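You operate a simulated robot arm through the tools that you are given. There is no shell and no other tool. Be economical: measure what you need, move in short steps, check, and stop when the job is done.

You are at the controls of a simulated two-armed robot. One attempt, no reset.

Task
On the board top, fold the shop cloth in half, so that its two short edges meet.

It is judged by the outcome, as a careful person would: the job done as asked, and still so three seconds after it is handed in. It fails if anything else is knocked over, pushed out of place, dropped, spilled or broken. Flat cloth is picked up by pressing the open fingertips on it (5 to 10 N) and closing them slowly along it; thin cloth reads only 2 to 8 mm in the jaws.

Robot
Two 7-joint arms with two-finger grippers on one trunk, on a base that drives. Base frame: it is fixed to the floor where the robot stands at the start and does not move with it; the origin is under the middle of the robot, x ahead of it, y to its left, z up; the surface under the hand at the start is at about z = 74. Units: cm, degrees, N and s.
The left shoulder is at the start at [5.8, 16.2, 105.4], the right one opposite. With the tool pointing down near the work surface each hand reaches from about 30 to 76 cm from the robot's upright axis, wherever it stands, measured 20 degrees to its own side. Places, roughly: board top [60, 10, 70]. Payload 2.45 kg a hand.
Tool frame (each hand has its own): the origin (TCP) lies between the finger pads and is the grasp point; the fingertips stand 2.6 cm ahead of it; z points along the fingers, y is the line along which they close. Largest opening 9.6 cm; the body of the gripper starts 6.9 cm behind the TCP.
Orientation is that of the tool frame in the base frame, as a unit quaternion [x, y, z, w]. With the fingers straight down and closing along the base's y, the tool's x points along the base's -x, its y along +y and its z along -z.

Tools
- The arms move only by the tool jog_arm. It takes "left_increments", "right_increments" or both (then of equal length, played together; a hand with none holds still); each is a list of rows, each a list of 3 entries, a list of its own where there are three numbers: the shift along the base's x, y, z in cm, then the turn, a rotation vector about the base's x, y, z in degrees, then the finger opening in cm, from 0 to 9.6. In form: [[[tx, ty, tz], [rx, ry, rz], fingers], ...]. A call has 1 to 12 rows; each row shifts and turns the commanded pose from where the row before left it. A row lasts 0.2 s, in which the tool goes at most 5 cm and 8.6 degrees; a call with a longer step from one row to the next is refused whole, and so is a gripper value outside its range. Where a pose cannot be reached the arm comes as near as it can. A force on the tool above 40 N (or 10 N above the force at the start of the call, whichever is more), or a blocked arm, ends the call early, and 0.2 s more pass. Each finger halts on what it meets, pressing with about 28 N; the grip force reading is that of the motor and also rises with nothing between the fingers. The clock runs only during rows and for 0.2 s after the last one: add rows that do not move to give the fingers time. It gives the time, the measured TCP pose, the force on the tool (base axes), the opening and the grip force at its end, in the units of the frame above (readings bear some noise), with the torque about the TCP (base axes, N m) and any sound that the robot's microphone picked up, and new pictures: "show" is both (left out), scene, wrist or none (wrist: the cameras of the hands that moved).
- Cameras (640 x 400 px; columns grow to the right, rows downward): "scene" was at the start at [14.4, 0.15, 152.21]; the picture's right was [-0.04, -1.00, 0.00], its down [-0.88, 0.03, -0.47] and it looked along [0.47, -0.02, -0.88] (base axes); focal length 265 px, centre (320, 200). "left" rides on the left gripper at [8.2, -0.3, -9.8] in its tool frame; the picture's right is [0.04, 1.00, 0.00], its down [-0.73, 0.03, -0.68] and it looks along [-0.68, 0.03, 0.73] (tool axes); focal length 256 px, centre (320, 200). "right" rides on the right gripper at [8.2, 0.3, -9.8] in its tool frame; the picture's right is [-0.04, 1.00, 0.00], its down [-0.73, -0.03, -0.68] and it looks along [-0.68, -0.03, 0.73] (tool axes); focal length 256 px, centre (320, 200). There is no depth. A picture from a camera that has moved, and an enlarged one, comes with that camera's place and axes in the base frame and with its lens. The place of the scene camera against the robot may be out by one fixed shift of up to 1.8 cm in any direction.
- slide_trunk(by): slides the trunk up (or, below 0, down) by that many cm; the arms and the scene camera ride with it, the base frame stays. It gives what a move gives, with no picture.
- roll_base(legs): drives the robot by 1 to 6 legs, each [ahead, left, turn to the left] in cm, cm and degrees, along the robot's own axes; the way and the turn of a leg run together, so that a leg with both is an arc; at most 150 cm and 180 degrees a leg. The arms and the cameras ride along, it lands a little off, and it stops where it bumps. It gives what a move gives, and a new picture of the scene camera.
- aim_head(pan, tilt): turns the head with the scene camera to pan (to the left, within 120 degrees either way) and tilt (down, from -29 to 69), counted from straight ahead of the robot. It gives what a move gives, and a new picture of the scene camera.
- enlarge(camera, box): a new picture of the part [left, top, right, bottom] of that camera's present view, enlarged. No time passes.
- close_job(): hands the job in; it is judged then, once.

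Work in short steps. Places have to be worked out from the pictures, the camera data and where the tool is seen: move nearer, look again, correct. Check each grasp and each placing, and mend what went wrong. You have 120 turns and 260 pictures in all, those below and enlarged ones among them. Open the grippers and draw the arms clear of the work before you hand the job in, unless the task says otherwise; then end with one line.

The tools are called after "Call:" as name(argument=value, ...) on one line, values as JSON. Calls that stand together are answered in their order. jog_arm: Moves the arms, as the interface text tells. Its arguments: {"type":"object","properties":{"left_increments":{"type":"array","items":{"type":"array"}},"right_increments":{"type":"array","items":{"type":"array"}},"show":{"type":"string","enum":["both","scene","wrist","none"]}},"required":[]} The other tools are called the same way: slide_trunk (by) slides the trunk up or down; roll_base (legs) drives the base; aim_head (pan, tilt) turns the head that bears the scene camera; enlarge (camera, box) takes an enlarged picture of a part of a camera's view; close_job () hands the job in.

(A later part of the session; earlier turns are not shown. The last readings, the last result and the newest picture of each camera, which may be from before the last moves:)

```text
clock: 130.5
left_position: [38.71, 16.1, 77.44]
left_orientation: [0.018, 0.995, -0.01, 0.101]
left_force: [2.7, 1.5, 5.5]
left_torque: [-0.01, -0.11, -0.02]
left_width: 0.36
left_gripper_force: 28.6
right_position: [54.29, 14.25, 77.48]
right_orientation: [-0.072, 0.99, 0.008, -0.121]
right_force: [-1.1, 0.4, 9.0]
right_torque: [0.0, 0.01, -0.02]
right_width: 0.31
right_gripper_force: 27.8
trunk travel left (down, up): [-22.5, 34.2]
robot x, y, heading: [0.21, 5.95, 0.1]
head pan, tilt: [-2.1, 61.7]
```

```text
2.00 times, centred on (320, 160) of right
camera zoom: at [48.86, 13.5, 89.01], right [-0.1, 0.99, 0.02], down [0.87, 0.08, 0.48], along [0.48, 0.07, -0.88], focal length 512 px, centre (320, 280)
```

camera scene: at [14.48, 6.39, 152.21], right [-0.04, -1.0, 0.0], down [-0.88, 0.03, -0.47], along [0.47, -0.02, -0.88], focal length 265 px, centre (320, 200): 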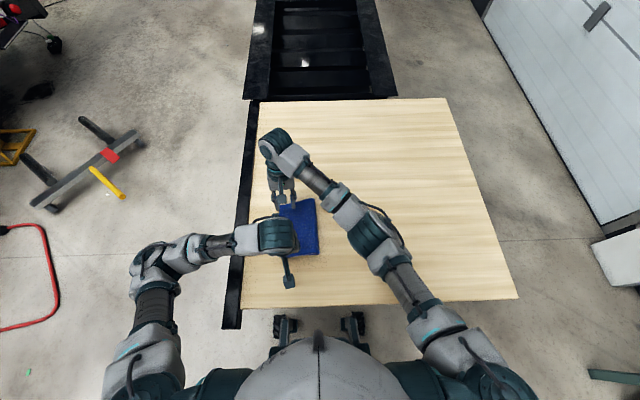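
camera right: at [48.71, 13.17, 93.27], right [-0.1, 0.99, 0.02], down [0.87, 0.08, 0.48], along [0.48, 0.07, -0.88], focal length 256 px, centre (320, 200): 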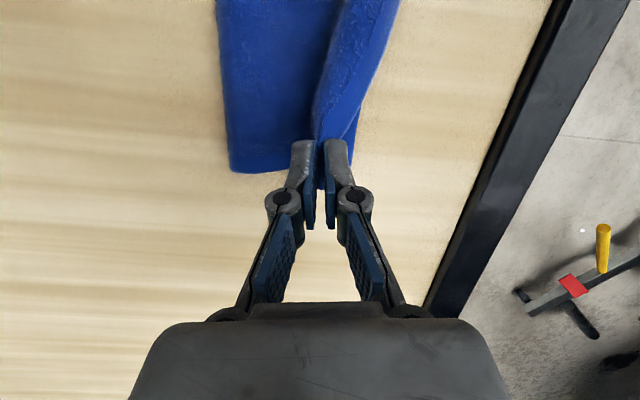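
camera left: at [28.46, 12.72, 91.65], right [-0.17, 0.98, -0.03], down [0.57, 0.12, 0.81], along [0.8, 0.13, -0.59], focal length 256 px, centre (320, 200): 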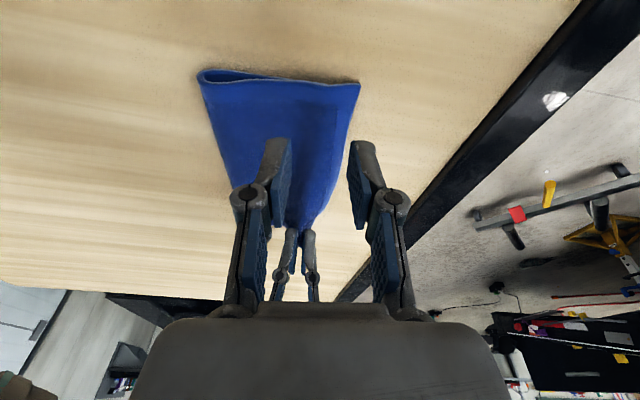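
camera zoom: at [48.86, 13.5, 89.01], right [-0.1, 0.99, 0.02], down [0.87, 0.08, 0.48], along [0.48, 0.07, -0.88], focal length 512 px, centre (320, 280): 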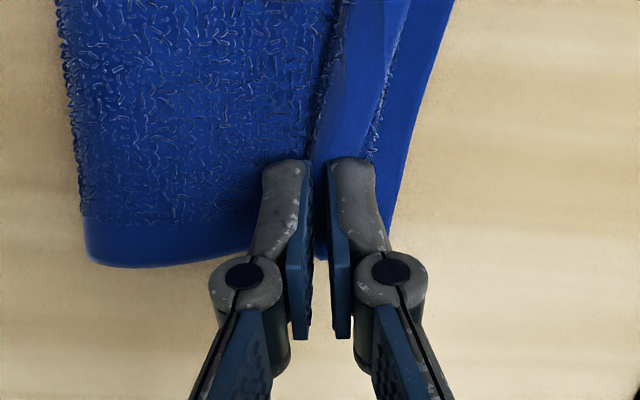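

Lower edge sticks out 1.9–2.1 cm beyond the jaws, matching the ~2 cm of edge held. Release both softly and rise.

Call:
jog_arm(left_increments=[[[0, 0, 0.05], [0, 0, 0], 0.6], [[0, 0, 0.1], [0, 0, 0], 0.9], [[0, 0, 0.3], [0, 0, 0], 1.2], [[0, 0, 0.5], [0, 0, 0], 1.5], [[0, 0, 1], [0, 0, 0], 2], [[0, 0, 1.5], [0, 0, 0], 2], [[0, 0, 1.5], [0, 0, 0], 2], [[0, 0, 2], [0, 0, 0], 2], [[0, 2, 2], [0, 0, 0], 2], [[0, 3.5, 0], [0, 0, 0], 2], [[0, 3.5, 0], [0, 0, 0], 2], [[0, 3, 0], [0, 0, 0], 2]], right_increments=[[[0, 0, 0.05], [0, 0, 0], 0.6], [[0, 0, 0.1], [0, 0, 0], 0.9], [[0, 0, 0.3], [0, 0, 0], 1.2], [[0, 0, 0.5], [0, 0, 0], 1.5], [[0, 0, 1], [0, 0, 0], 2], [[0, 0, 1.5], [0, 0, 0], 2], [[0, 0, 1.5], [0, 0, 0], 2], [[0, 0, 2], [0, 0, 0], 2], [[0, -2, 2], [0, 0, 0], 2], [[0, -4, 2], [0, 0, 0], 2], [[0, -4, 0], [0, 0, 0], 2], [[0, -4, 0], [0, 0, 0], 2]], show="none")

Call:
enlarge(camera="scene", box=[256, 190, 336, 270])

Call:
enlarge(camera="left", box=[0, 0, 320, 200])

Call:
enlarge(camera="right", box=[340, 0, 640, 200])

```text
clock: 133.1
left_position: [38.81, 28.1, 86.38]
left_orientation: [0.018, 0.995, -0.009, 0.101]
left_force: [-0.7, 0.2, 0.4]
left_torque: [-0.02, 0.01, 0.0]
left_width: 2.0
left_gripper_force: 0.0
right_position: [54.4, 0.24, 88.5]
right_orientation: [-0.072, 0.99, 0.007, -0.123]
right_force: [-0.4, -0.1, -0.5]
right_torque: [-0.02, 0.03, 0.02]
right_width: 2.01
right_gripper_force: 0.2
trunk travel left (down, up): [-22.5, 34.2]
robot x, y, heading: [0.22, 6.42, 0.2]
head pan, tilt: [-2.1, 61.7]
```

```text
5.00 times, centred on (296, 230) of scene
camera zoom: at [14.37, 6.29, 152.23], right [-0.03, -1.0, 0.0], down [-0.88, 0.03, -0.47], along [0.47, -0.02, -0.88], focal length 1325 px, centre (440, 50)
```

zoom: 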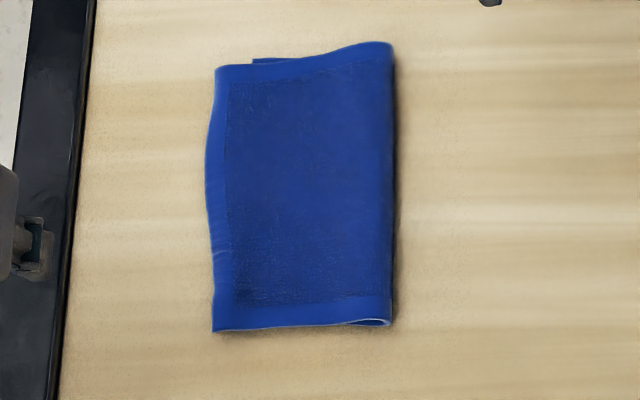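

```text
2.00 times, centred on (160, 100) of left
camera zoom: at [28.84, 28.15, 94.42], right [0.0, 1.0, -0.03], down [0.58, 0.02, 0.81], along [0.81, -0.01, -0.58], focal length 512 px, centre (640, 400)
```

zoom: 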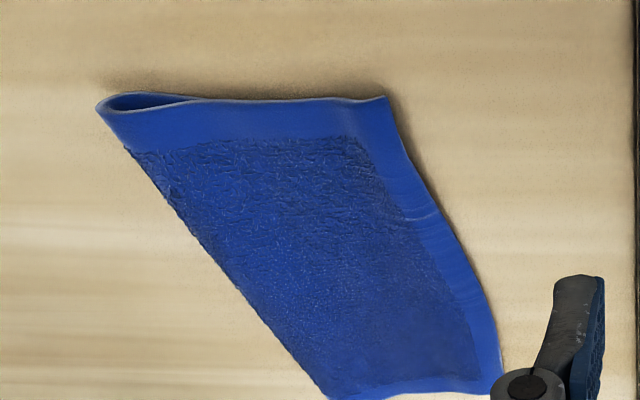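

```text
2.00 times, centred on (490, 100) of right
camera zoom: at [48.98, -0.5, 99.97], right [-0.1, 0.99, 0.02], down [0.87, 0.08, 0.48], along [0.48, 0.07, -0.88], focal length 512 px, centre (-20, 400)
```

zoom: 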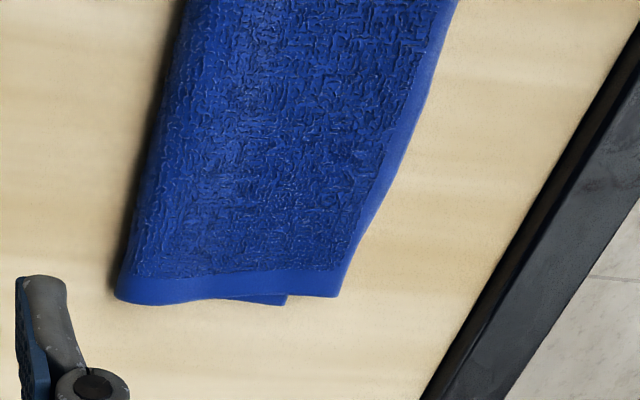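

Near is right, but the far half still sprang out since its fold line must move outward ~1.5 cm. Plan: right hand re-pinches the far edge, lays and clamps it in place, and the left hand presses the bulge flat toward the fold before release.

Call:
jog_arm(right_increments=[[[-0.15, 2.95, 0], [0, 0, 0], 2.4], [[-0.15, 2.95, 0], [0, 0, 0], 2.4], [[-0.15, 2.95, 0], [0, 0, 0], 2.4], [[-0.15, 2.95, 0], [0, 0, 0], 2.4], [[-0.15, 2.95, 0], [0, 0, 0], 2.4], [[-0.15, 2.95, 0], [0, 0, 0], 2.4], [[0, 0, -2.5], [0, 0, 0], 2.4], [[0, 0, -2.5], [0, 0, 0], 2.4], [[0, 0, -2.5], [0, 0, 0], 2.4], [[0, 0, -2], [0, 0, 0], 2.4], [[0, 0, -1.3], [0, 0, 0], 2.4], [[0, 0, 0], [0, 0, 0], 2.4]], show="none")

Call:
enlarge(camera="right", box=[160, 60, 480, 260])

```text
clock: 135.7
left_position: [38.85, 27.96, 86.33]
left_orientation: [0.019, 0.995, -0.011, 0.1]
left_force: [0.4, -0.3, -0.5]
left_torque: [-0.03, 0.01, 0.0]
left_width: 2.02
left_gripper_force: 0.1
right_position: [53.62, 18.07, 77.49]
right_orientation: [-0.071, 0.99, 0.008, -0.123]
right_force: [-1.0, -1.1, 0.6]
right_torque: [0.01, -0.01, 0.0]
right_width: 2.42
right_gripper_force: 0.0
trunk travel left (down, up): [-22.5, 34.2]
robot x, y, heading: [-0.22, 6.33, 0.1]
head pan, tilt: [-2.1, 61.7]
```

```text
2.00 times, centred on (320, 160) of right
camera zoom: at [48.1, 17.28, 89.07], right [-0.1, 0.99, 0.02], down [0.87, 0.08, 0.48], along [0.48, 0.07, -0.88], focal length 512 px, centre (320, 280)
```

zoom: 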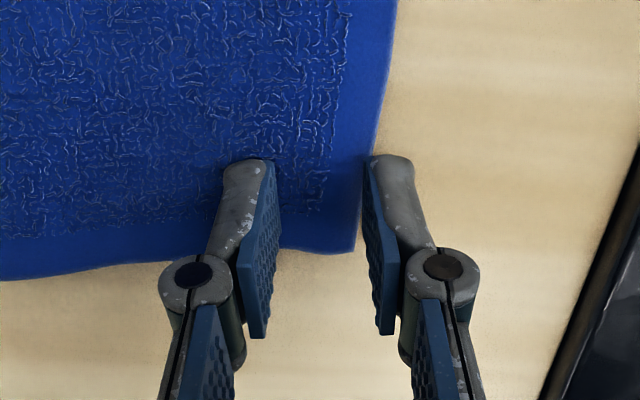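

Well placed; press, close, then lift inward.

Call:
jog_arm(right_increments=[[[0, 0, -0.35], [0, 0, 0], 2.4], [[0, 0, -0.25], [0, 0, 0], 2.4], [[0, 0, -0.1], [0, 0, 0], 2.4], [[0, 0, 0], [0, 0, 0], 2.0], [[0, 0, 0], [0, 0, 0], 1.7], [[0, 0, 0], [0, 0, 0], 1.4], [[0, 0, 0], [0, 0, 0], 1.1], [[0, 0, 0], [0, 0, 0], 0.8], [[0, 0, 0.03], [0, 0, 0], 0.4], [[0, 0, 0.03], [0, 0, 0], 0.1], [[0, 0, 0], [0, 0, 0], 0], [[0, 0, 0], [0, 0, 0], 0]], show="none")

Call:
jog_arm(right_increments=[[[0, 0, 0.5], [0, 0, 0], 0], [[0, -0.2, 0.8], [0, 0, 0], 0], [[0.1, -0.4, 0.8], [0, 0, 0], 0], [[0.1, -0.6, 0.8], [0, 0, 0], 0], [[0.1, -0.7, 0.6], [0, 0, 0], 0], [[0.1, -0.7, 0], [0, 0, 0], 0], [[0, -0.7, 0], [0, 0, 0], 0], [[0, -0.4, -0.8], [0, 0, 0], 0], [[0, 0, -0.9], [0, 0, 0], 0], [[0, 0, -0.9], [0, 0, 0], 0], [[0, 0, -0.6], [0, 0, 0], 0], [[0, 0, 0], [0, 0, 0], 0]], show="none")

Call:
enlarge(camera="right", box=[160, 60, 480, 260])

Call:
enlarge(camera="scene", box=[256, 190, 336, 270])

```text
clock: 138.3
left_position: [38.79, 28.04, 86.42]
left_orientation: [0.018, 0.995, -0.01, 0.101]
left_force: [-0.4, 0.2, -0.1]
left_torque: [0.04, 0.0, 0.01]
left_width: 2.02
left_gripper_force: 0.1
right_position: [53.35, 18.05, 77.07]
right_orientation: [-0.071, 0.99, 0.008, -0.122]
right_force: [1.1, -0.1, 28.7]
right_torque: [-0.15, -0.16, -0.06]
right_width: 0.33
right_gripper_force: 28.0
trunk travel left (down, up): [-22.5, 34.2]
robot x, y, heading: [0.36, 6.13, 0.2]
head pan, tilt: [-2.1, 61.7]
```

```text
clock: 140.9
left_position: [38.83, 27.97, 86.46]
left_orientation: [0.019, 0.995, -0.01, 0.101]
left_force: [0.9, 0.2, 0.5]
left_torque: [0.03, 0.03, 0.03]
left_width: 2.02
left_gripper_force: 0.0
right_position: [53.76, 14.3, 77.46]
right_orientation: [-0.071, 0.99, 0.009, -0.121]
right_force: [2.8, -2.3, 20.4]
right_torque: [-0.01, -0.07, -0.03]
right_width: 0.33
right_gripper_force: 28.5
trunk travel left (down, up): [-22.5, 34.2]
robot x, y, heading: [0.22, 5.87, 0.2]
head pan, tilt: [-2.1, 61.7]
```

```text
2.00 times, centred on (320, 160) of right
camera zoom: at [48.39, 13.54, 88.9], right [-0.1, 0.99, 0.02], down [0.87, 0.08, 0.48], along [0.48, 0.07, -0.88], focal length 512 px, centre (320, 280)
```

zoom: 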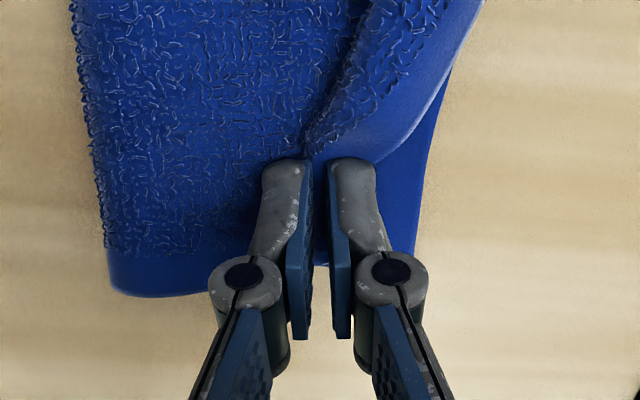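

```text
5.00 times, centred on (296, 230) of scene
camera zoom: at [14.15, 6.35, 152.28], right [-0.03, -1.0, 0.0], down [-0.88, 0.03, -0.47], along [0.47, -0.02, -0.88], focal length 1325 px, centre (440, 50)
```

zoom: 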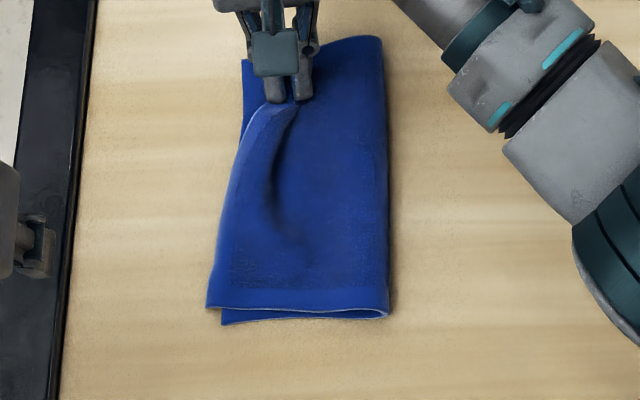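

The upper sheet is arched (material balance shows excess in it). Shift the right hand 0.4 cm outward while clamped, and bring the left hand, closed, over the middle of the sheet.

Call:
jog_arm(left_increments=[[[0.85, -2.9, 0], [0, 0, 0], 0], [[0.85, -2.9, 0], [0, 0, 0], 0], [[0.85, -2.9, 0], [0, 0, 0], 0], [[0.85, -2.9, 0], [0, 0, 0], 0], [[0.85, -2.9, 0], [0, 0, 0], 0], [[0.85, -2.9, 0], [0, 0, 0], 0], [[0, 0, -1.5], [0, 0, 0], 0], [[0, 0, -1.5], [0, 0, 0], 0], [[0, 0, -1.5], [0, 0, 0], 0], [[0, 0, -1], [0, 0, 0], 0], [[0, 0, 0], [0, 0, 0], 0]], right_increments=[[[0, 0.2, 0], [0, 0, 0], 0], [[0, 0.2, 0], [0, 0, 0], 0], [[0, 0, 0], [0, 0, 0], 0], [[0, 0, 0], [0, 0, 0], 0], [[0, 0, 0], [0, 0, 0], 0], [[0, 0, 0], [0, 0, 0], 0], [[0, 0, 0], [0, 0, 0], 0], [[0, 0, 0], [0, 0, 0], 0], [[0, 0, 0], [0, 0, 0], 0], [[0, 0, 0], [0, 0, 0], 0], [[0, 0, 0], [0, 0, 0], 0]])

```text
clock: 143.3
left_position: [43.83, 10.47, 81.07]
left_orientation: [0.018, 0.995, -0.011, 0.101]
left_force: [0.1, -0.1, 0.1]
left_torque: [0.0, 0.03, 0.01]
left_width: 0.02
left_gripper_force: 28.2
right_position: [53.71, 14.65, 77.29]
right_orientation: [-0.072, 0.99, 0.009, -0.122]
right_force: [4.1, -5.9, 30.9]
right_torque: [-0.1, -0.16, -0.06]
right_width: 0.32
right_gripper_force: 28.4
trunk travel left (down, up): [-22.5, 34.2]
robot x, y, heading: [0.33, 5.96, 0.1]
head pan, tilt: [-2.1, 61.7]
camera scene: at [14.03, 6.04, 152.28], right [-0.03, -1.0, 0.0], down [-0.88, 0.03, -0.47], along [0.47, -0.02, -0.88], focal length 265 px, centre (320, 200)
camera right: at [48.29, 13.82, 88.81], right [-0.1, 0.99, 0.02], down [0.87, 0.08, 0.48], along [0.48, 0.07, -0.88], focal length 256 px, centre (320, 200)
camera left: at [33.85, 10.67, 89.03], right [0.0, 1.0, -0.02], down [0.58, 0.02, 0.81], along [0.81, -0.01, -0.58], focal length 256 px, centre (320, 200)
```

scene: 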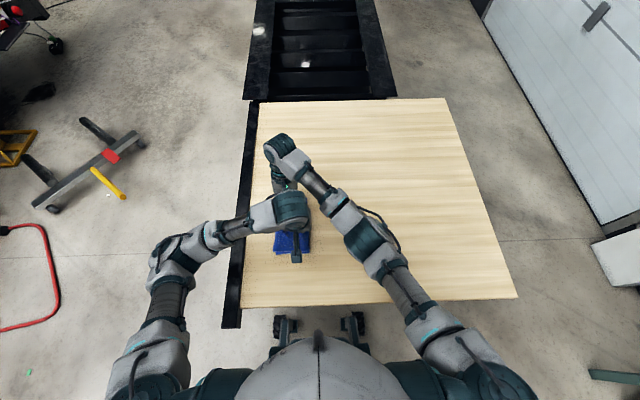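
right: 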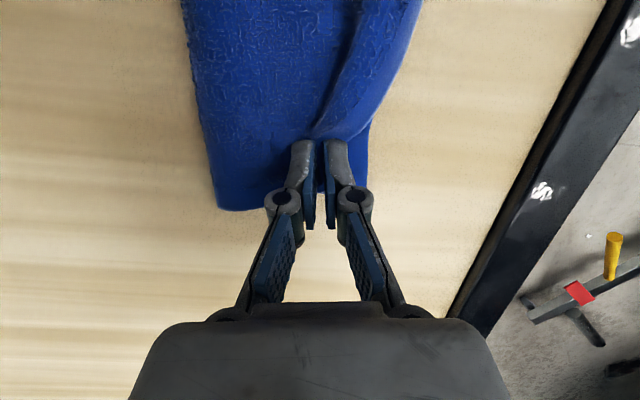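
left: 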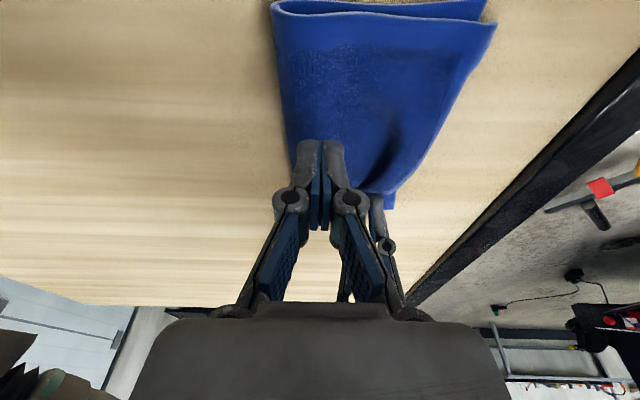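

The fold line lies at y≈8.4 while it should be ~1.2 cm further out. With the right hand clamping the edge, I'll pinch the fold itself with the left and pull it gently toward -y. First position the left over the fold and ease the right's pressure.

Call:
jog_arm(left_increments=[[[0.4, -0.5, 0], [0, 0, 0], 1], [[0.4, -0.6, 0], [0, 0, 0], 2], [[0.2, -0.6, 0], [0, 0, 0], 3], [[0, 0, -0.8], [0, 0, 0], 3.4], [[0, 0, -0.8], [0, 0, 0], 3.4], [[0, 0, -0.8], [0, 0, 0], 3.4], [[0, 0, -0.6], [0, 0, 0], 3.4], [[0, 0, 0], [0, 0, 0], 3.4]], right_increments=[[[0, 0, 0.1], [0, 0, 0], 0], [[0, 0, 0], [0, 0, 0], 0], [[0, 0, 0], [0, 0, 0], 0], [[0, 0, 0], [0, 0, 0], 0], [[0, 0, 0], [0, 0, 0], 0], [[0, 0, 0], [0, 0, 0], 0], [[0, 0, 0], [0, 0, 0], 0], [[0, 0, 0], [0, 0, 0], 0]], show="none")

Call:
enlarge(camera="left", box=[160, 60, 480, 260])

```text
clock: 144.1
left_position: [44.71, 9.49, 80.89]
left_orientation: [0.016, 0.995, -0.009, 0.1]
left_force: [0.3, 1.7, -0.2]
left_torque: [-0.02, 0.02, -0.05]
left_width: 3.39
left_gripper_force: 0.0
right_position: [53.84, 14.65, 77.52]
right_orientation: [-0.07, 0.99, 0.009, -0.122]
right_force: [-3.6, -2.2, 12.3]
right_torque: [-0.06, 0.09, 0.05]
right_width: 0.3
right_gripper_force: 28.1
trunk travel left (down, up): [-22.5, 34.2]
robot x, y, heading: [-0.31, 6.41, 0.1]
head pan, tilt: [-2.1, 61.7]
stopped in row 4 (left hand): the force on the tool passed its limit at 48 N (the readings are from after the stop); the commanded pose is now the measured one
```

```text
2.00 times, centred on (320, 160) of left
camera zoom: at [34.73, 9.48, 88.95], right [-0.01, 1.0, -0.02], down [0.58, 0.02, 0.81], along [0.81, -0.01, -0.58], focal length 512 px, centre (320, 280)
```

zoom: 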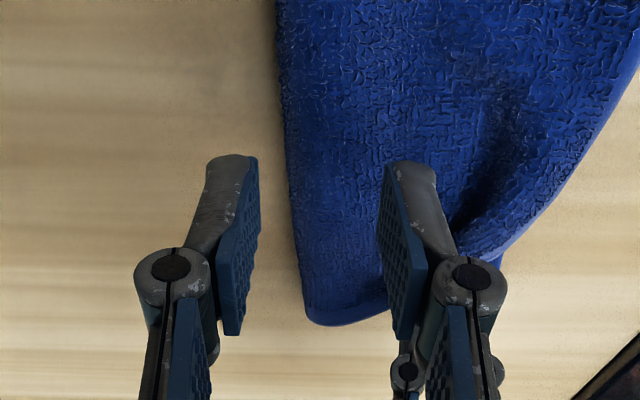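

The left gripper touches the right hand's camera mount. Back the left off in -x by 3.5 cm and pinch the fold there instead.

Call:
jog_arm(left_increments=[[[-1, 0, 0.4], [0, 0, 0], 3.4], [[-1.3, 0, 0], [0, 0, 0], 3.4], [[-1.3, -0.4, 0], [0, 0, 0], 3.4], [[0, 0, -1], [0, 0, 0], 3.4], [[0, 0, -1], [0, 0, 0], 3.4], [[0, 0, -1], [0, 0, 0], 3.4], [[0, 0, -0.6], [0, 0, 0], 3.4], [[0, 0, 0], [0, 0, 0], 3.4]], show="none")

Call:
enlarge(camera="left", box=[160, 60, 480, 260])

```text
clock: 145.9
left_position: [41.06, 9.02, 77.89]
left_orientation: [0.016, 0.995, -0.008, 0.101]
left_force: [-0.7, -0.7, -0.1]
left_torque: [-0.03, 0.03, -0.04]
left_width: 3.4
left_gripper_force: 0.1
right_position: [53.86, 14.63, 77.51]
right_orientation: [-0.069, 0.99, 0.008, -0.122]
right_force: [2.0, 0.4, 11.5]
right_torque: [0.07, -0.04, -0.02]
right_width: 0.32
right_gripper_force: 28.2
trunk travel left (down, up): [-22.5, 34.2]
robot x, y, heading: [0.33, 6.07, 0.2]
head pan, tilt: [-2.1, 61.7]
```

```text
2.00 times, centred on (320, 160) of left
camera zoom: at [31.08, 9.02, 85.84], right [-0.01, 1.0, -0.02], down [0.58, 0.02, 0.81], along [0.81, -0.01, -0.58], focal length 512 px, centre (320, 280)
```

zoom: 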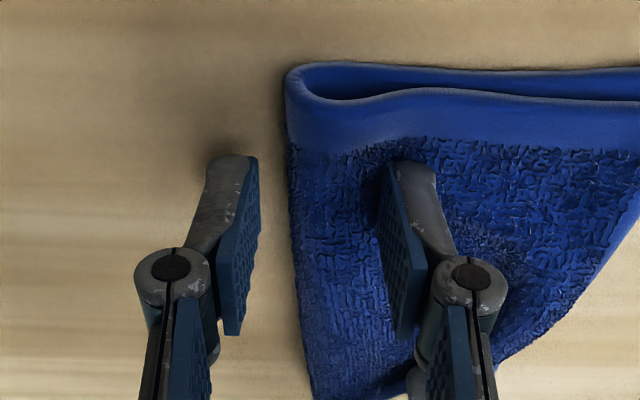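

Pulling the fold here would turn the cloth the wrong way. Better: hold the upper layer up with the left hand and pull the lower far corner outward (tension works, compression doesn't) with the right. Release the right and swap.

Call:
jog_arm(left_increments=[[[0, 0, 2], [0, 0, 0], 3], [[0, 0, 2.5], [0, 0, 0], 2.2], [[0, 0, 2.5], [0, 0, 0], 2.2], [[0, 0, 2], [0, 0, 0], 2.2], [[0, 3, 0], [0, 0, 0], 2.2], [[0, 4, 0], [0, 0, 0], 2.2], [[0, 4, 0], [0, 0, 0], 2.2], [[0, 4, 0], [0, 0, 0], 2.2], [[2, 3, 0], [0, 0, 0], 2.2], [[2, 0, 0], [0, 0, 0], 2.2], [[0, 0, 0], [0, 0, 0], 2.2]], right_increments=[[[0, 0, 0], [0, 0, 0], 0.6], [[0, 0, 0.2], [0, 0, 0], 1], [[0, 0, 0.5], [0, 0, 0], 1.5], [[0, 0, 1], [0, 0, 0], 2], [[0, 0, 2], [0, 0, 0], 2], [[0, 0, 3], [0, 0, 0], 2], [[0, 0, 3], [0, 0, 0], 2.4], [[0, -3, 1], [0, 0, 0], 2.4], [[0, -4, 0], [0, 0, 0], 2.4], [[0, -4, 0], [0, 0, 0], 2.4], [[0, -3, 0], [0, 0, 0], 2.4]], show="none")

Call:
enlarge(camera="scene", box=[256, 190, 336, 270])

Call:
enlarge(camera="right", box=[340, 0, 640, 200])

```text
clock: 148.3
left_position: [45.11, 26.76, 86.95]
left_orientation: [0.016, 0.995, -0.008, 0.101]
left_force: [0.0, -0.4, 0.1]
left_torque: [0.02, 0.0, 0.02]
left_width: 2.2
left_gripper_force: 0.0
right_position: [53.68, 0.47, 88.35]
right_orientation: [-0.069, 0.99, 0.01, -0.123]
right_force: [-0.3, -0.6, 0.1]
right_torque: [0.01, -0.01, 0.03]
right_width: 2.38
right_gripper_force: 0.0
trunk travel left (down, up): [-22.5, 34.2]
robot x, y, heading: [0.49, 5.9, -0.1]
head pan, tilt: [-2.1, 61.7]
```

```text
5.00 times, centred on (296, 230) of scene
camera zoom: at [14.44, 6.11, 152.22], right [-0.03, -1.0, 0.0], down [-0.88, 0.03, -0.47], along [0.47, -0.02, -0.88], focal length 1325 px, centre (440, 50)
```

zoom: 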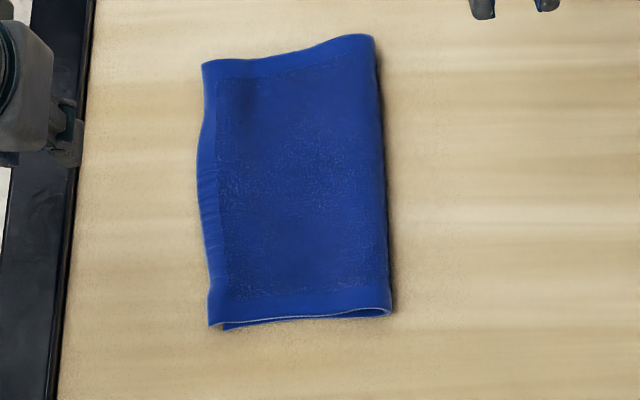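

```text
2.00 times, centred on (490, 100) of right
camera zoom: at [48.24, -0.36, 99.8], right [-0.1, 0.99, 0.03], down [0.87, 0.07, 0.48], along [0.48, 0.07, -0.88], focal length 512 px, centre (-20, 400)
```

zoom: 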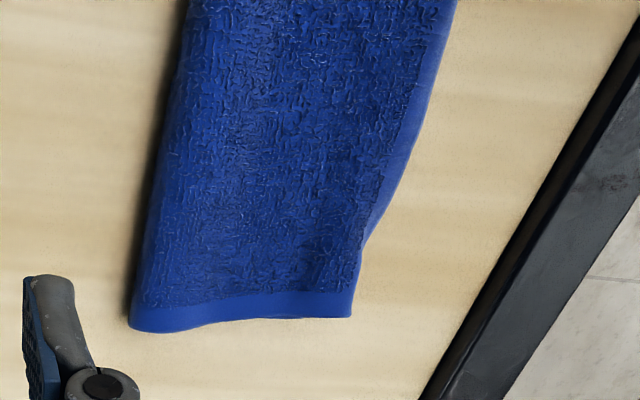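

Improved: no visible step at the far corner, ~1 cm at the near. Zoom in on both corners.

Call:
enlarge(camera="right", box=[430, 110, 540, 180])

Call:
enlarge(camera="scene", box=[292, 194, 322, 214])

Call:
enlarge(camera="scene", box=[290, 244, 320, 264])

```text
5.71 times, centred on (485, 145) of right
camera zoom: at [48.24, -0.36, 99.8], right [-0.1, 0.99, 0.03], down [0.87, 0.07, 0.48], along [0.48, 0.07, -0.88], focal length 1463 px, centre (-623, 514)
```

zoom: 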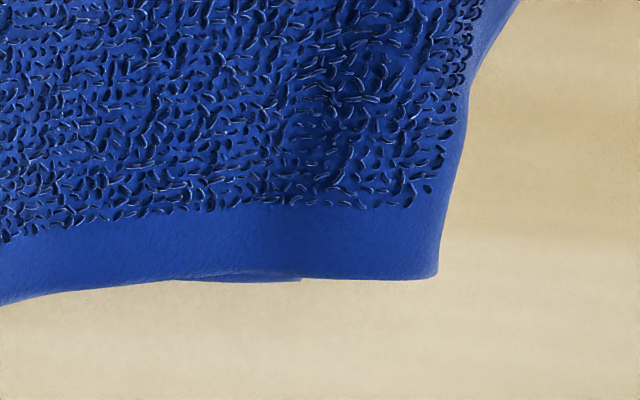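

```text
16.00 times, centred on (307, 204) of scene
camera zoom: at [14.44, 6.11, 152.22], right [-0.03, -1.0, 0.0], down [-0.88, 0.03, -0.47], along [0.47, -0.02, -0.88], focal length 4240 px, centre (528, 136)
```

zoom: 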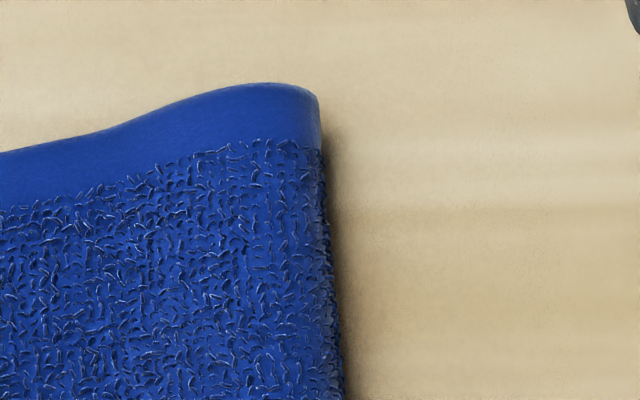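

```text
16.00 times, centred on (305, 254) of scene
camera zoom: at [14.44, 6.11, 152.22], right [-0.03, -1.0, 0.0], down [-0.88, 0.03, -0.47], along [0.47, -0.02, -0.88], focal length 4240 px, centre (560, -664)
```

zoom: 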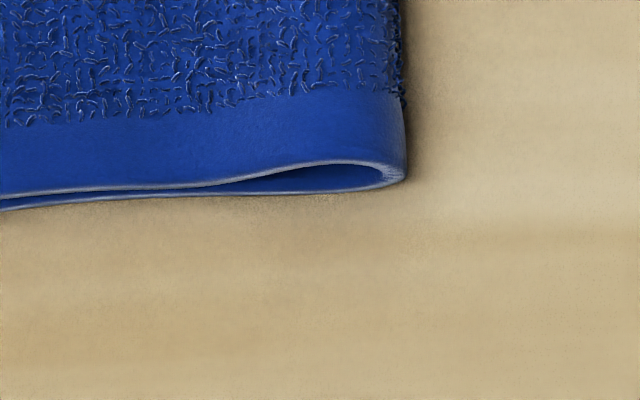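

Far overshoot is still 2.5 cm, near 1 cm. Now bring the left hand to pinch the overhanging upper edge around its middle (x≈46.5).

Call:
jog_arm(left_increments=[[[0.3, -2.7, 0], [0, 0, 0], 2.2], [[0.3, -2.7, 0], [0, 0, 0], 2.2], [[0.3, -2.6, 0], [0, 0, 0], 2.2], [[0, 0, -2.4], [0, 0, 0], 2.2], [[0, 0, -2.4], [0, 0, 0], 2.2], [[0, 0, -2.4], [0, 0, 0], 2.2], [[0, 0, -1.8], [0, 0, 0], 2.2], [[0, 0, 0], [0, 0, 0], 2.2]], show="none")

Call:
enlarge(camera="left", box=[160, 60, 480, 260])

```text
clock: 150.1
left_position: [45.9, 18.89, 77.81]
left_orientation: [0.016, 0.995, -0.008, 0.1]
left_force: [-0.3, -0.8, -0.1]
left_torque: [0.0, 0.0, -0.02]
left_width: 2.18
left_gripper_force: 0.0
right_position: [53.71, 0.48, 88.39]
right_orientation: [-0.069, 0.99, 0.008, -0.122]
right_force: [-0.5, 0.4, 0.1]
right_torque: [-0.04, -0.02, 0.02]
right_width: 2.38
right_gripper_force: 0.1
trunk travel left (down, up): [-22.5, 34.2]
robot x, y, heading: [0.44, 6.07, 0.2]
head pan, tilt: [-2.1, 61.7]
```

```text
2.00 times, centred on (320, 160) of left
camera zoom: at [35.93, 18.98, 85.87], right [-0.01, 1.0, -0.02], down [0.58, 0.02, 0.81], along [0.81, -0.01, -0.58], focal length 512 px, centre (320, 280)
```

zoom: 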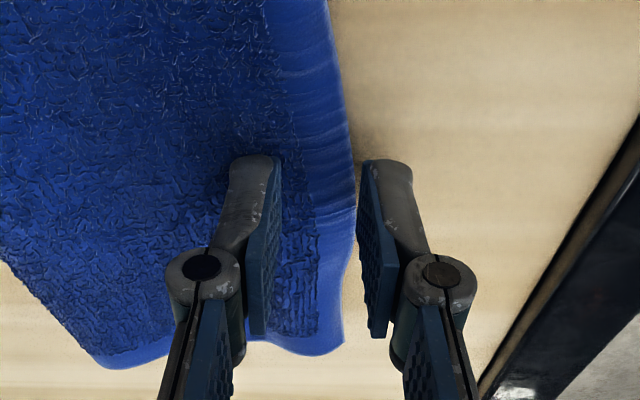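

Good. Press, close, then lift inward.

Call:
jog_arm(left_increments=[[[0, -0.1, -0.4], [0, 0, 0], 2.2], [[0, 0, -0.3], [0, 0, 0], 2.2], [[0, 0, -0.12], [0, 0, 0], 2.2], [[0, 0, 0], [0, 0, 0], 1.9], [[0, 0, 0], [0, 0, 0], 1.6], [[0, 0, 0], [0, 0, 0], 1.3], [[0, 0, 0.03], [0, 0, 0], 1.0], [[0, 0, 0.05], [0, 0, 0], 0.7], [[0, 0, 0.05], [0, 0, 0], 0.4], [[0, 0, 0.03], [0, 0, 0], 0.1], [[0, 0, 0], [0, 0, 0], 0], [[0, 0, 0], [0, 0, 0], 0]], show="none")

Call:
jog_arm(left_increments=[[[0, 0, 0.5], [0, 0, 0], 0], [[0, -0.3, 0.8], [0, 0, 0], 0], [[0, -0.5, 0.8], [0, 0, 0], 0], [[0, -0.6, 0.8], [0, 0, 0], 0], [[0, -0.7, 0.8], [0, 0, 0], 0], [[0, -0.7, 0.8], [0, 0, 0], 0], [[0, -0.7, 0.5], [0, 0, 0], 0], [[0, -0.7, 0], [0, 0, 0], 0], [[0, 0, 0], [0, 0, 0], 0]], show="none")

Call:
enlarge(camera="right", box=[340, 0, 640, 200])

Call:
enlarge(camera="left", box=[140, 0, 460, 200])

```text
clock: 152.7
left_position: [45.87, 18.75, 77.19]
left_orientation: [0.016, 0.995, -0.007, 0.101]
left_force: [0.6, -2.3, 6.7]
left_torque: [-0.04, 0.02, 0.0]
left_width: 0.33
left_gripper_force: 27.7
right_position: [53.69, 0.54, 88.3]
right_orientation: [-0.068, 0.99, 0.01, -0.123]
right_force: [-0.3, -0.7, 0.4]
right_torque: [0.02, -0.01, 0.03]
right_width: 2.39
right_gripper_force: 0.2
trunk travel left (down, up): [-22.5, 34.2]
robot x, y, heading: [0.08, 5.87, 0.1]
head pan, tilt: [-2.1, 61.7]
```

```text
clock: 154.7
left_position: [45.99, 14.62, 81.91]
left_orientation: [0.016, 0.995, -0.007, 0.1]
left_force: [-0.4, 0.1, 0.3]
left_torque: [0.04, 0.01, 0.02]
left_width: 0.26
left_gripper_force: 27.2
right_position: [53.71, 0.56, 88.26]
right_orientation: [-0.069, 0.99, 0.009, -0.123]
right_force: [-0.6, -0.1, -0.5]
right_torque: [-0.01, -0.01, -0.01]
right_width: 2.38
right_gripper_force: 0.0
trunk travel left (down, up): [-22.5, 34.2]
robot x, y, heading: [0.21, 5.97, -0.1]
head pan, tilt: [-2.1, 61.7]
```

```text
2.00 times, centred on (490, 100) of right
camera zoom: at [48.29, -0.29, 99.78], right [-0.1, 1.0, 0.03], down [0.87, 0.07, 0.48], along [0.48, 0.07, -0.88], focal length 512 px, centre (-20, 400)
```

zoom: 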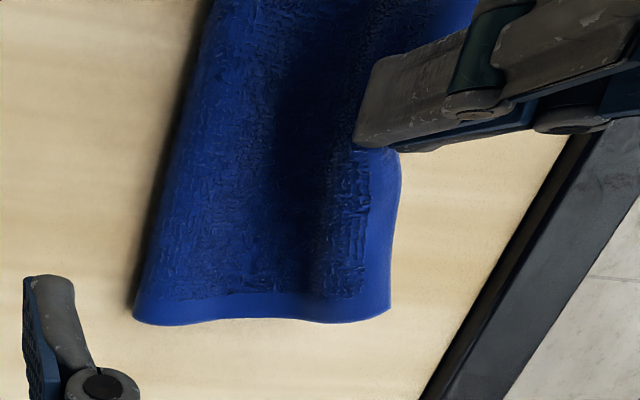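

```text
2.00 times, centred on (300, 100) of left
camera zoom: at [36.04, 14.66, 90.08], right [-0.01, 1.0, -0.02], down [0.58, 0.02, 0.81], along [0.81, -0.01, -0.58], focal length 512 px, centre (360, 400)
```

zoom: 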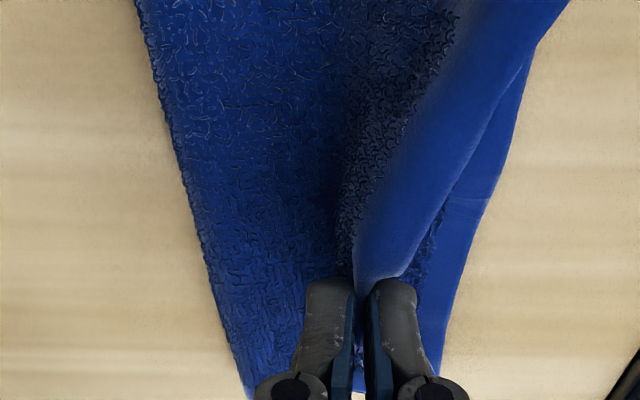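

The far corner still drapes over the lower layer. Cleaner plan: hold the upper edge at both ends, raise it high to re-open the fold, and redo the second half of the fold with the calibrated landing. Lay this grip back first.

Call:
jog_arm(left_increments=[[[0, 0.8, -0.4], [0, 0, 0], 0], [[0, 0.8, -0.8], [0, 0, 0], 0], [[0, 0.8, -0.9], [0, 0, 0], 0], [[0, 0.4, -1], [0, 0, 0], 0], [[0, 0, -1.2], [0, 0, 0], 0], [[0, 0, 0], [0, 0, 0], 0.6], [[0, 0, 0.2], [0, 0, 0], 1], [[0, 0, 0.5], [0, 0, 0], 1.6], [[0, 0, 2], [0, 0, 0], 2.2], [[0, 0, 3], [0, 0, 0], 2.2], [[0, 3, 2], [0, 0, 0], 2.2], [[-2, 4, 0], [0, 0, 0], 2.2]], right_increments=[[[0, 0, 0], [0, 0, 0], 2.4], [[0, 0, 0], [0, 0, 0], 2.4], [[0, 0, 0], [0, 0, 0], 2.4], [[0, 0, 0], [0, 0, 0], 2.4], [[0, 0, 0], [0, 0, 0], 2.4], [[0, 0, 0], [0, 0, 0], 2.4], [[0, 0, 0], [0, 0, 0], 2.4], [[0, 0, 0], [0, 0, 0], 2.4], [[0, 2, 0], [0, 0, 0], 2.4], [[0, 3.5, 0], [0, 0, 0], 2.4], [[0, 3.5, 0], [0, 0, 0], 2.4], [[0, 3.5, 0], [0, 0, 0], 2.4]], show="none")

Call:
enlarge(camera="right", box=[240, 40, 480, 190])

Call:
enlarge(camera="left", box=[0, 0, 320, 200])

```text
clock: 157.3
left_position: [43.9, 24.92, 85.46]
left_orientation: [0.017, 0.995, -0.011, 0.1]
left_force: [-0.1, -0.1, 0.3]
left_torque: [-0.01, -0.04, -0.01]
left_width: 2.2
left_gripper_force: 0.1
right_position: [53.71, 13.57, 88.28]
right_orientation: [-0.068, 0.99, 0.007, -0.122]
right_force: [-1.3, 0.0, 0.1]
right_torque: [-0.01, 0.0, 0.03]
right_width: 2.38
right_gripper_force: 0.1
trunk travel left (down, up): [-22.5, 34.2]
robot x, y, heading: [0.1, 6.17, 0.1]
head pan, tilt: [-2.1, 61.7]
```

```text
2.67 times, centred on (360, 115) of right
camera zoom: at [48.26, 12.79, 99.73], right [-0.1, 1.0, 0.02], down [0.87, 0.07, 0.48], along [0.48, 0.06, -0.88], focal length 683 px, centre (213, 427)
```

zoom: 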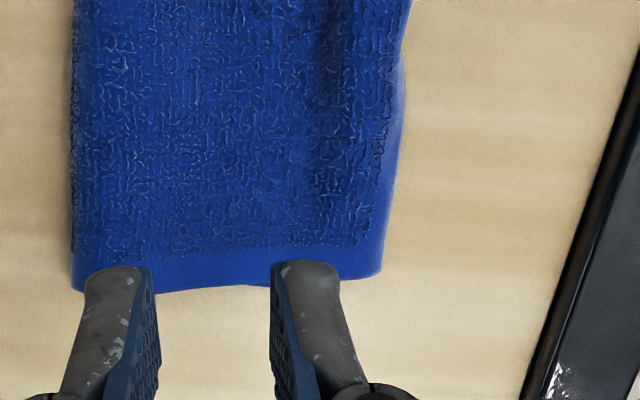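

```text
2.00 times, centred on (160, 100) of left
camera zoom: at [33.99, 25.0, 93.49], right [-0.01, 1.0, -0.02], down [0.58, 0.02, 0.81], along [0.81, -0.01, -0.58], focal length 512 px, centre (640, 400)
```

zoom: 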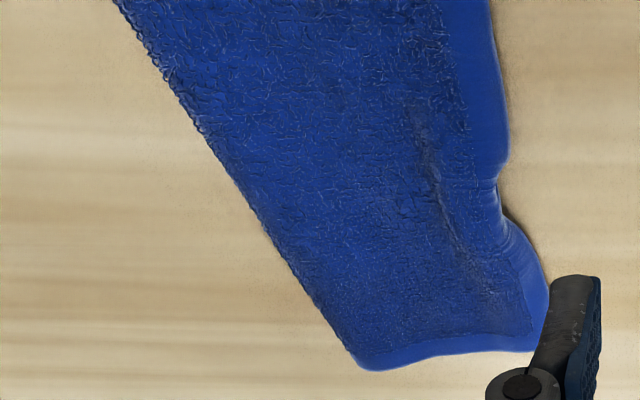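

Upper far corner is at (54.9,20.4). Move the right hand there and lower to just above contact.

Call:
jog_arm(right_increments=[[[0, 1.9, 0], [0, 0, 0], 2.4], [[0, 1.9, 0], [0, 0, 0], 2.4], [[0, 1.8, 0], [0, 0, 0], 2.4], [[0, 0, -2.5], [0, 0, 0], 2.4], [[0, 0, -2.5], [0, 0, 0], 2.4], [[0, 0, -2.5], [0, 0, 0], 2.4], [[0, 0, -2], [0, 0, 0], 2.4], [[0, 0, -1.2], [0, 0, 0], 2.4], [[0, 0, 0], [0, 0, 0], 2.4]], show="none")

Call:
enlarge(camera="right", box=[160, 60, 480, 260])

```text
clock: 159.3
left_position: [44.12, 24.28, 85.55]
left_orientation: [0.016, 0.995, -0.008, 0.101]
left_force: [0.2, 1.2, 0.8]
left_torque: [0.0, 0.01, 0.02]
left_width: 2.17
left_gripper_force: 0.0
right_position: [53.89, 18.53, 77.43]
right_orientation: [-0.069, 0.99, 0.01, -0.123]
right_force: [0.0, 0.9, 1.6]
right_torque: [0.0, -0.03, 0.02]
right_width: 2.33
right_gripper_force: 0.0
trunk travel left (down, up): [-22.5, 34.2]
robot x, y, heading: [0.05, 5.7, -0.0]
head pan, tilt: [-2.1, 61.7]
```

```text
2.00 times, centred on (320, 160) of right
camera zoom: at [48.51, 17.68, 88.92], right [-0.1, 1.0, 0.03], down [0.87, 0.07, 0.48], along [0.48, 0.07, -0.88], focal length 512 px, centre (320, 280)
```

zoom: 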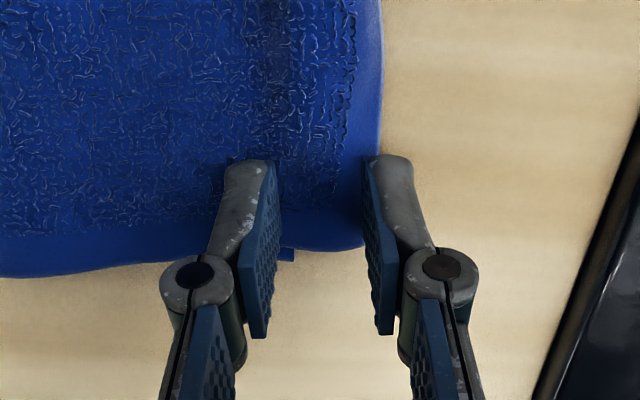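

Good. Press and close the right hand.

Call:
jog_arm(right_increments=[[[0, 0.2, -0.3], [0, 0, 0], 2.4], [[0, 0, -0.25], [0, 0, 0], 2.4], [[0, 0, -0.1], [0, 0, 0], 2.4], [[0, 0, 0], [0, 0, 0], 2.0], [[0, 0, 0], [0, 0, 0], 1.7], [[0, 0, 0], [0, 0, 0], 1.4], [[0, 0, 0], [0, 0, 0], 1.1], [[0, 0, 0.03], [0, 0, 0], 0.8], [[0, 0, 0.03], [0, 0, 0], 0.4], [[0, 0, 0.03], [0, 0, 0], 0.1], [[0, 0, 0], [0, 0, 0], 0], [[0, 0, 0], [0, 0, 0], 0]], show="none")

Call:
jog_arm(right_increments=[[[0, 0, 0.5], [0, 0, 0], 0], [[0, -0.2, 0.8], [0, 0, 0], 0], [[0, -0.4, 0.8], [0, 0, 0], 0], [[0, -0.5, 0.8], [0, 0, 0], 0], [[0, -0.5, 0.8], [0, 0, 0], 0], [[0, 0, 0], [0, 0, 0], 0]], show="none")

Call:
enlarge(camera="scene", box=[256, 190, 336, 270])

Call:
enlarge(camera="right", box=[160, 60, 480, 260])

```text
clock: 161.9
left_position: [43.81, 24.42, 85.61]
left_orientation: [0.016, 0.995, -0.008, 0.102]
left_force: [0.5, -1.1, -0.6]
left_torque: [0.0, 0.01, -0.01]
left_width: 2.23
left_gripper_force: 0.0
right_position: [53.76, 18.9, 77.1]
right_orientation: [-0.07, 0.99, 0.009, -0.12]
right_force: [2.0, 4.7, 34.9]
right_torque: [-0.17, -0.27, 0.04]
right_width: 0.43
right_gripper_force: 28.2
trunk travel left (down, up): [-22.5, 34.2]
robot x, y, heading: [-0.02, 6.13, 0.3]
head pan, tilt: [-2.1, 61.7]
```

```text
clock: 163.3
left_position: [43.99, 24.62, 85.39]
left_orientation: [0.016, 0.995, -0.008, 0.101]
left_force: [0.3, -1.0, 0.0]
left_torque: [-0.03, 0.02, 0.0]
left_width: 2.2
left_gripper_force: 0.1
right_position: [53.83, 17.23, 80.7]
right_orientation: [-0.068, 0.99, 0.009, -0.122]
right_force: [0.7, -0.4, 0.3]
right_torque: [-0.08, -0.04, -0.01]
right_width: 0.43
right_gripper_force: 27.4
trunk travel left (down, up): [-22.5, 34.2]
robot x, y, heading: [-0.07, 6.28, 0.0]
head pan, tilt: [-2.1, 61.7]
```

```text
5.00 times, centred on (296, 230) of scene
camera zoom: at [14.49, 6.51, 152.21], right [-0.03, -1.0, 0.0], down [-0.88, 0.03, -0.47], along [0.47, -0.02, -0.88], focal length 1325 px, centre (440, 50)
```

zoom: 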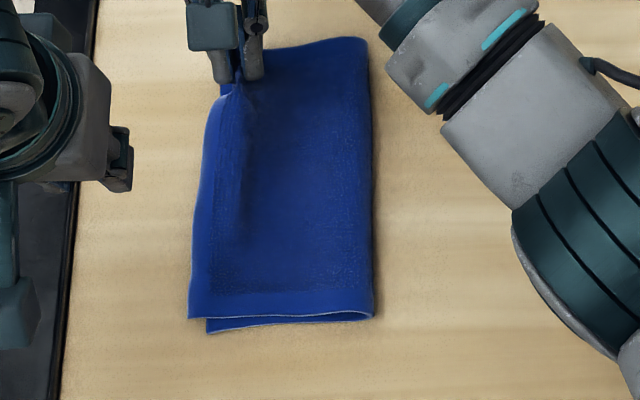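

```text
2.00 times, centred on (320, 160) of right
camera zoom: at [48.42, 16.47, 92.1], right [-0.1, 1.0, 0.02], down [0.87, 0.07, 0.48], along [0.48, 0.07, -0.88], focal length 512 px, centre (320, 280)
```

zoom: 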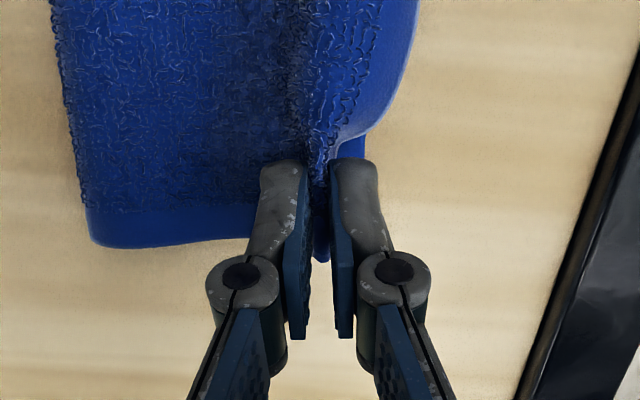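

Right holds the upper edge. Now the left for the near end: upper corner ≈(38.4,20.1); position at the edge.

Call:
jog_arm(left_increments=[[[-2.2, 0, 0], [0, 0, 0], 2.2], [[-2.3, 0, 0], [0, 0, 0], 2.2], [[0, -2.6, 0], [0, 0, 0], 2.2], [[0, -2.5, 0], [0, 0, 0], 2.2], [[0, 0, -2.2], [0, 0, 0], 2.2], [[0, 0, -2.2], [0, 0, 0], 2.2], [[0, 0, -2.2], [0, 0, 0], 2.2], [[0, 0, -1.1], [0, 0, 0], 2.2], [[0, 0, 0], [0, 0, 0], 2.2]], show="none")

Call:
enlarge(camera="left", box=[160, 60, 480, 260])

```text
clock: 165.3
left_position: [39.47, 19.26, 77.74]
left_orientation: [0.016, 0.995, -0.008, 0.101]
left_force: [-0.3, 0.1, -0.4]
left_torque: [0.01, 0.01, -0.02]
left_width: 2.21
left_gripper_force: 0.0
right_position: [53.81, 17.27, 80.65]
right_orientation: [-0.069, 0.99, 0.009, -0.123]
right_force: [0.3, 0.0, 0.7]
right_torque: [-0.06, 0.04, 0.02]
right_width: 0.45
right_gripper_force: 27.8
trunk travel left (down, up): [-22.5, 34.2]
robot x, y, heading: [0.28, 5.97, 0.1]
head pan, tilt: [-2.1, 61.7]
```

```text
2.00 times, centred on (320, 160) of left
camera zoom: at [29.52, 19.32, 85.79], right [-0.01, 1.0, -0.02], down [0.58, 0.02, 0.81], along [0.81, -0.01, -0.58], focal length 512 px, centre (320, 280)
```

zoom: 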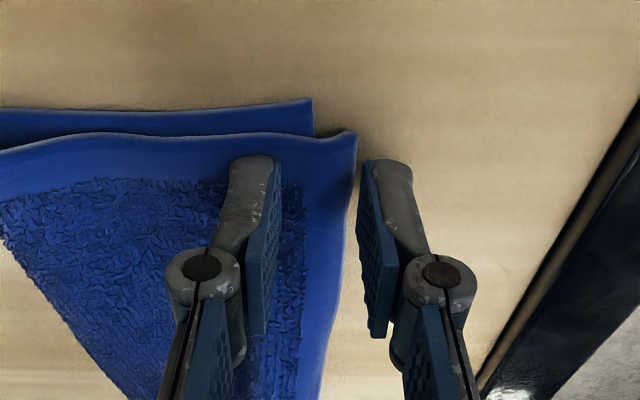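

Good placement. Press, close, lift.

Call:
jog_arm(left_increments=[[[0.2, -0.1, -0.35], [0, 0, 0], 2.2], [[0, 0, -0.25], [0, 0, 0], 2.2], [[0, 0, -0.1], [0, 0, 0], 2.2], [[0, 0, 0], [0, 0, 0], 1.9], [[0, 0, 0], [0, 0, 0], 1.6], [[0, 0, 0], [0, 0, 0], 1.3], [[0, 0, 0.03], [0, 0, 0], 1.0], [[0, 0, 0.05], [0, 0, 0], 0.7], [[0, 0, 0.05], [0, 0, 0], 0.4], [[0, 0, 0.03], [0, 0, 0], 0.1], [[0, 0, 0], [0, 0, 0], 0], [[0, 0, 0], [0, 0, 0], 0]], show="none")

Call:
jog_arm(left_increments=[[[0, 0, 0.5], [0, 0, 0], 0], [[0, -0.3, 0.8], [0, 0, 0], 0], [[0, -0.4, 0.8], [0, 0, 0], 0], [[0, -0.5, 0.8], [0, 0, 0], 0], [[0, -0.5, 0.8], [0, 0, 0], 0], [[0, 0, 0], [0, 0, 0], 0]], show="none")

Call:
enlarge(camera="left", box=[160, 40, 480, 240])

```text
clock: 167.9
left_position: [39.78, 19.41, 77.31]
left_orientation: [0.016, 0.995, -0.008, 0.1]
left_force: [-1.2, -0.3, 0.9]
left_torque: [0.01, -0.01, -0.01]
left_width: 0.39
left_gripper_force: 27.9
right_position: [53.8, 17.18, 80.66]
right_orientation: [-0.069, 0.99, 0.009, -0.122]
right_force: [-0.4, -0.6, -0.2]
right_torque: [-0.09, -0.01, 0.0]
right_width: 0.43
right_gripper_force: 28.4
trunk travel left (down, up): [-22.5, 34.2]
robot x, y, heading: [-0.06, 5.97, 0.2]
head pan, tilt: [-2.1, 61.7]
```

```text
clock: 169.3
left_position: [39.72, 17.56, 80.96]
left_orientation: [0.016, 0.995, -0.009, 0.1]
left_force: [0.4, -0.4, -0.6]
left_torque: [-0.05, 0.0, -0.04]
left_width: 0.36
left_gripper_force: 27.7
right_position: [53.84, 17.36, 80.61]
right_orientation: [-0.069, 0.99, 0.009, -0.123]
right_force: [0.7, -0.1, -0.1]
right_torque: [-0.01, 0.01, 0.01]
right_width: 0.45
right_gripper_force: 28.4
trunk travel left (down, up): [-22.5, 34.2]
robot x, y, heading: [-0.01, 6.03, 0.4]
head pan, tilt: [-2.1, 61.7]
```

```text
2.00 times, centred on (320, 140) of left
camera zoom: at [29.75, 17.7, 88.95], right [-0.01, 1.0, -0.02], down [0.58, 0.02, 0.81], along [0.81, -0.01, -0.58], focal length 512 px, centre (320, 320)
```

zoom: 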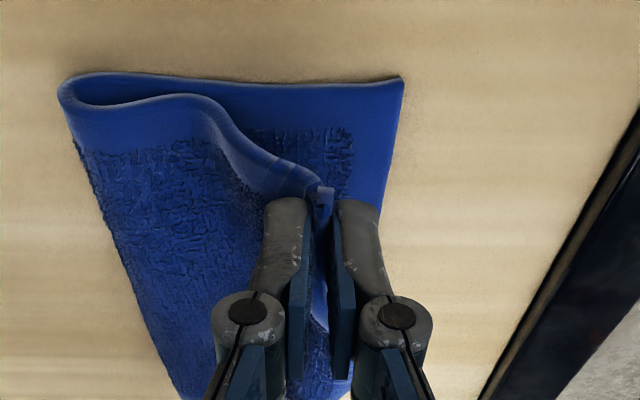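

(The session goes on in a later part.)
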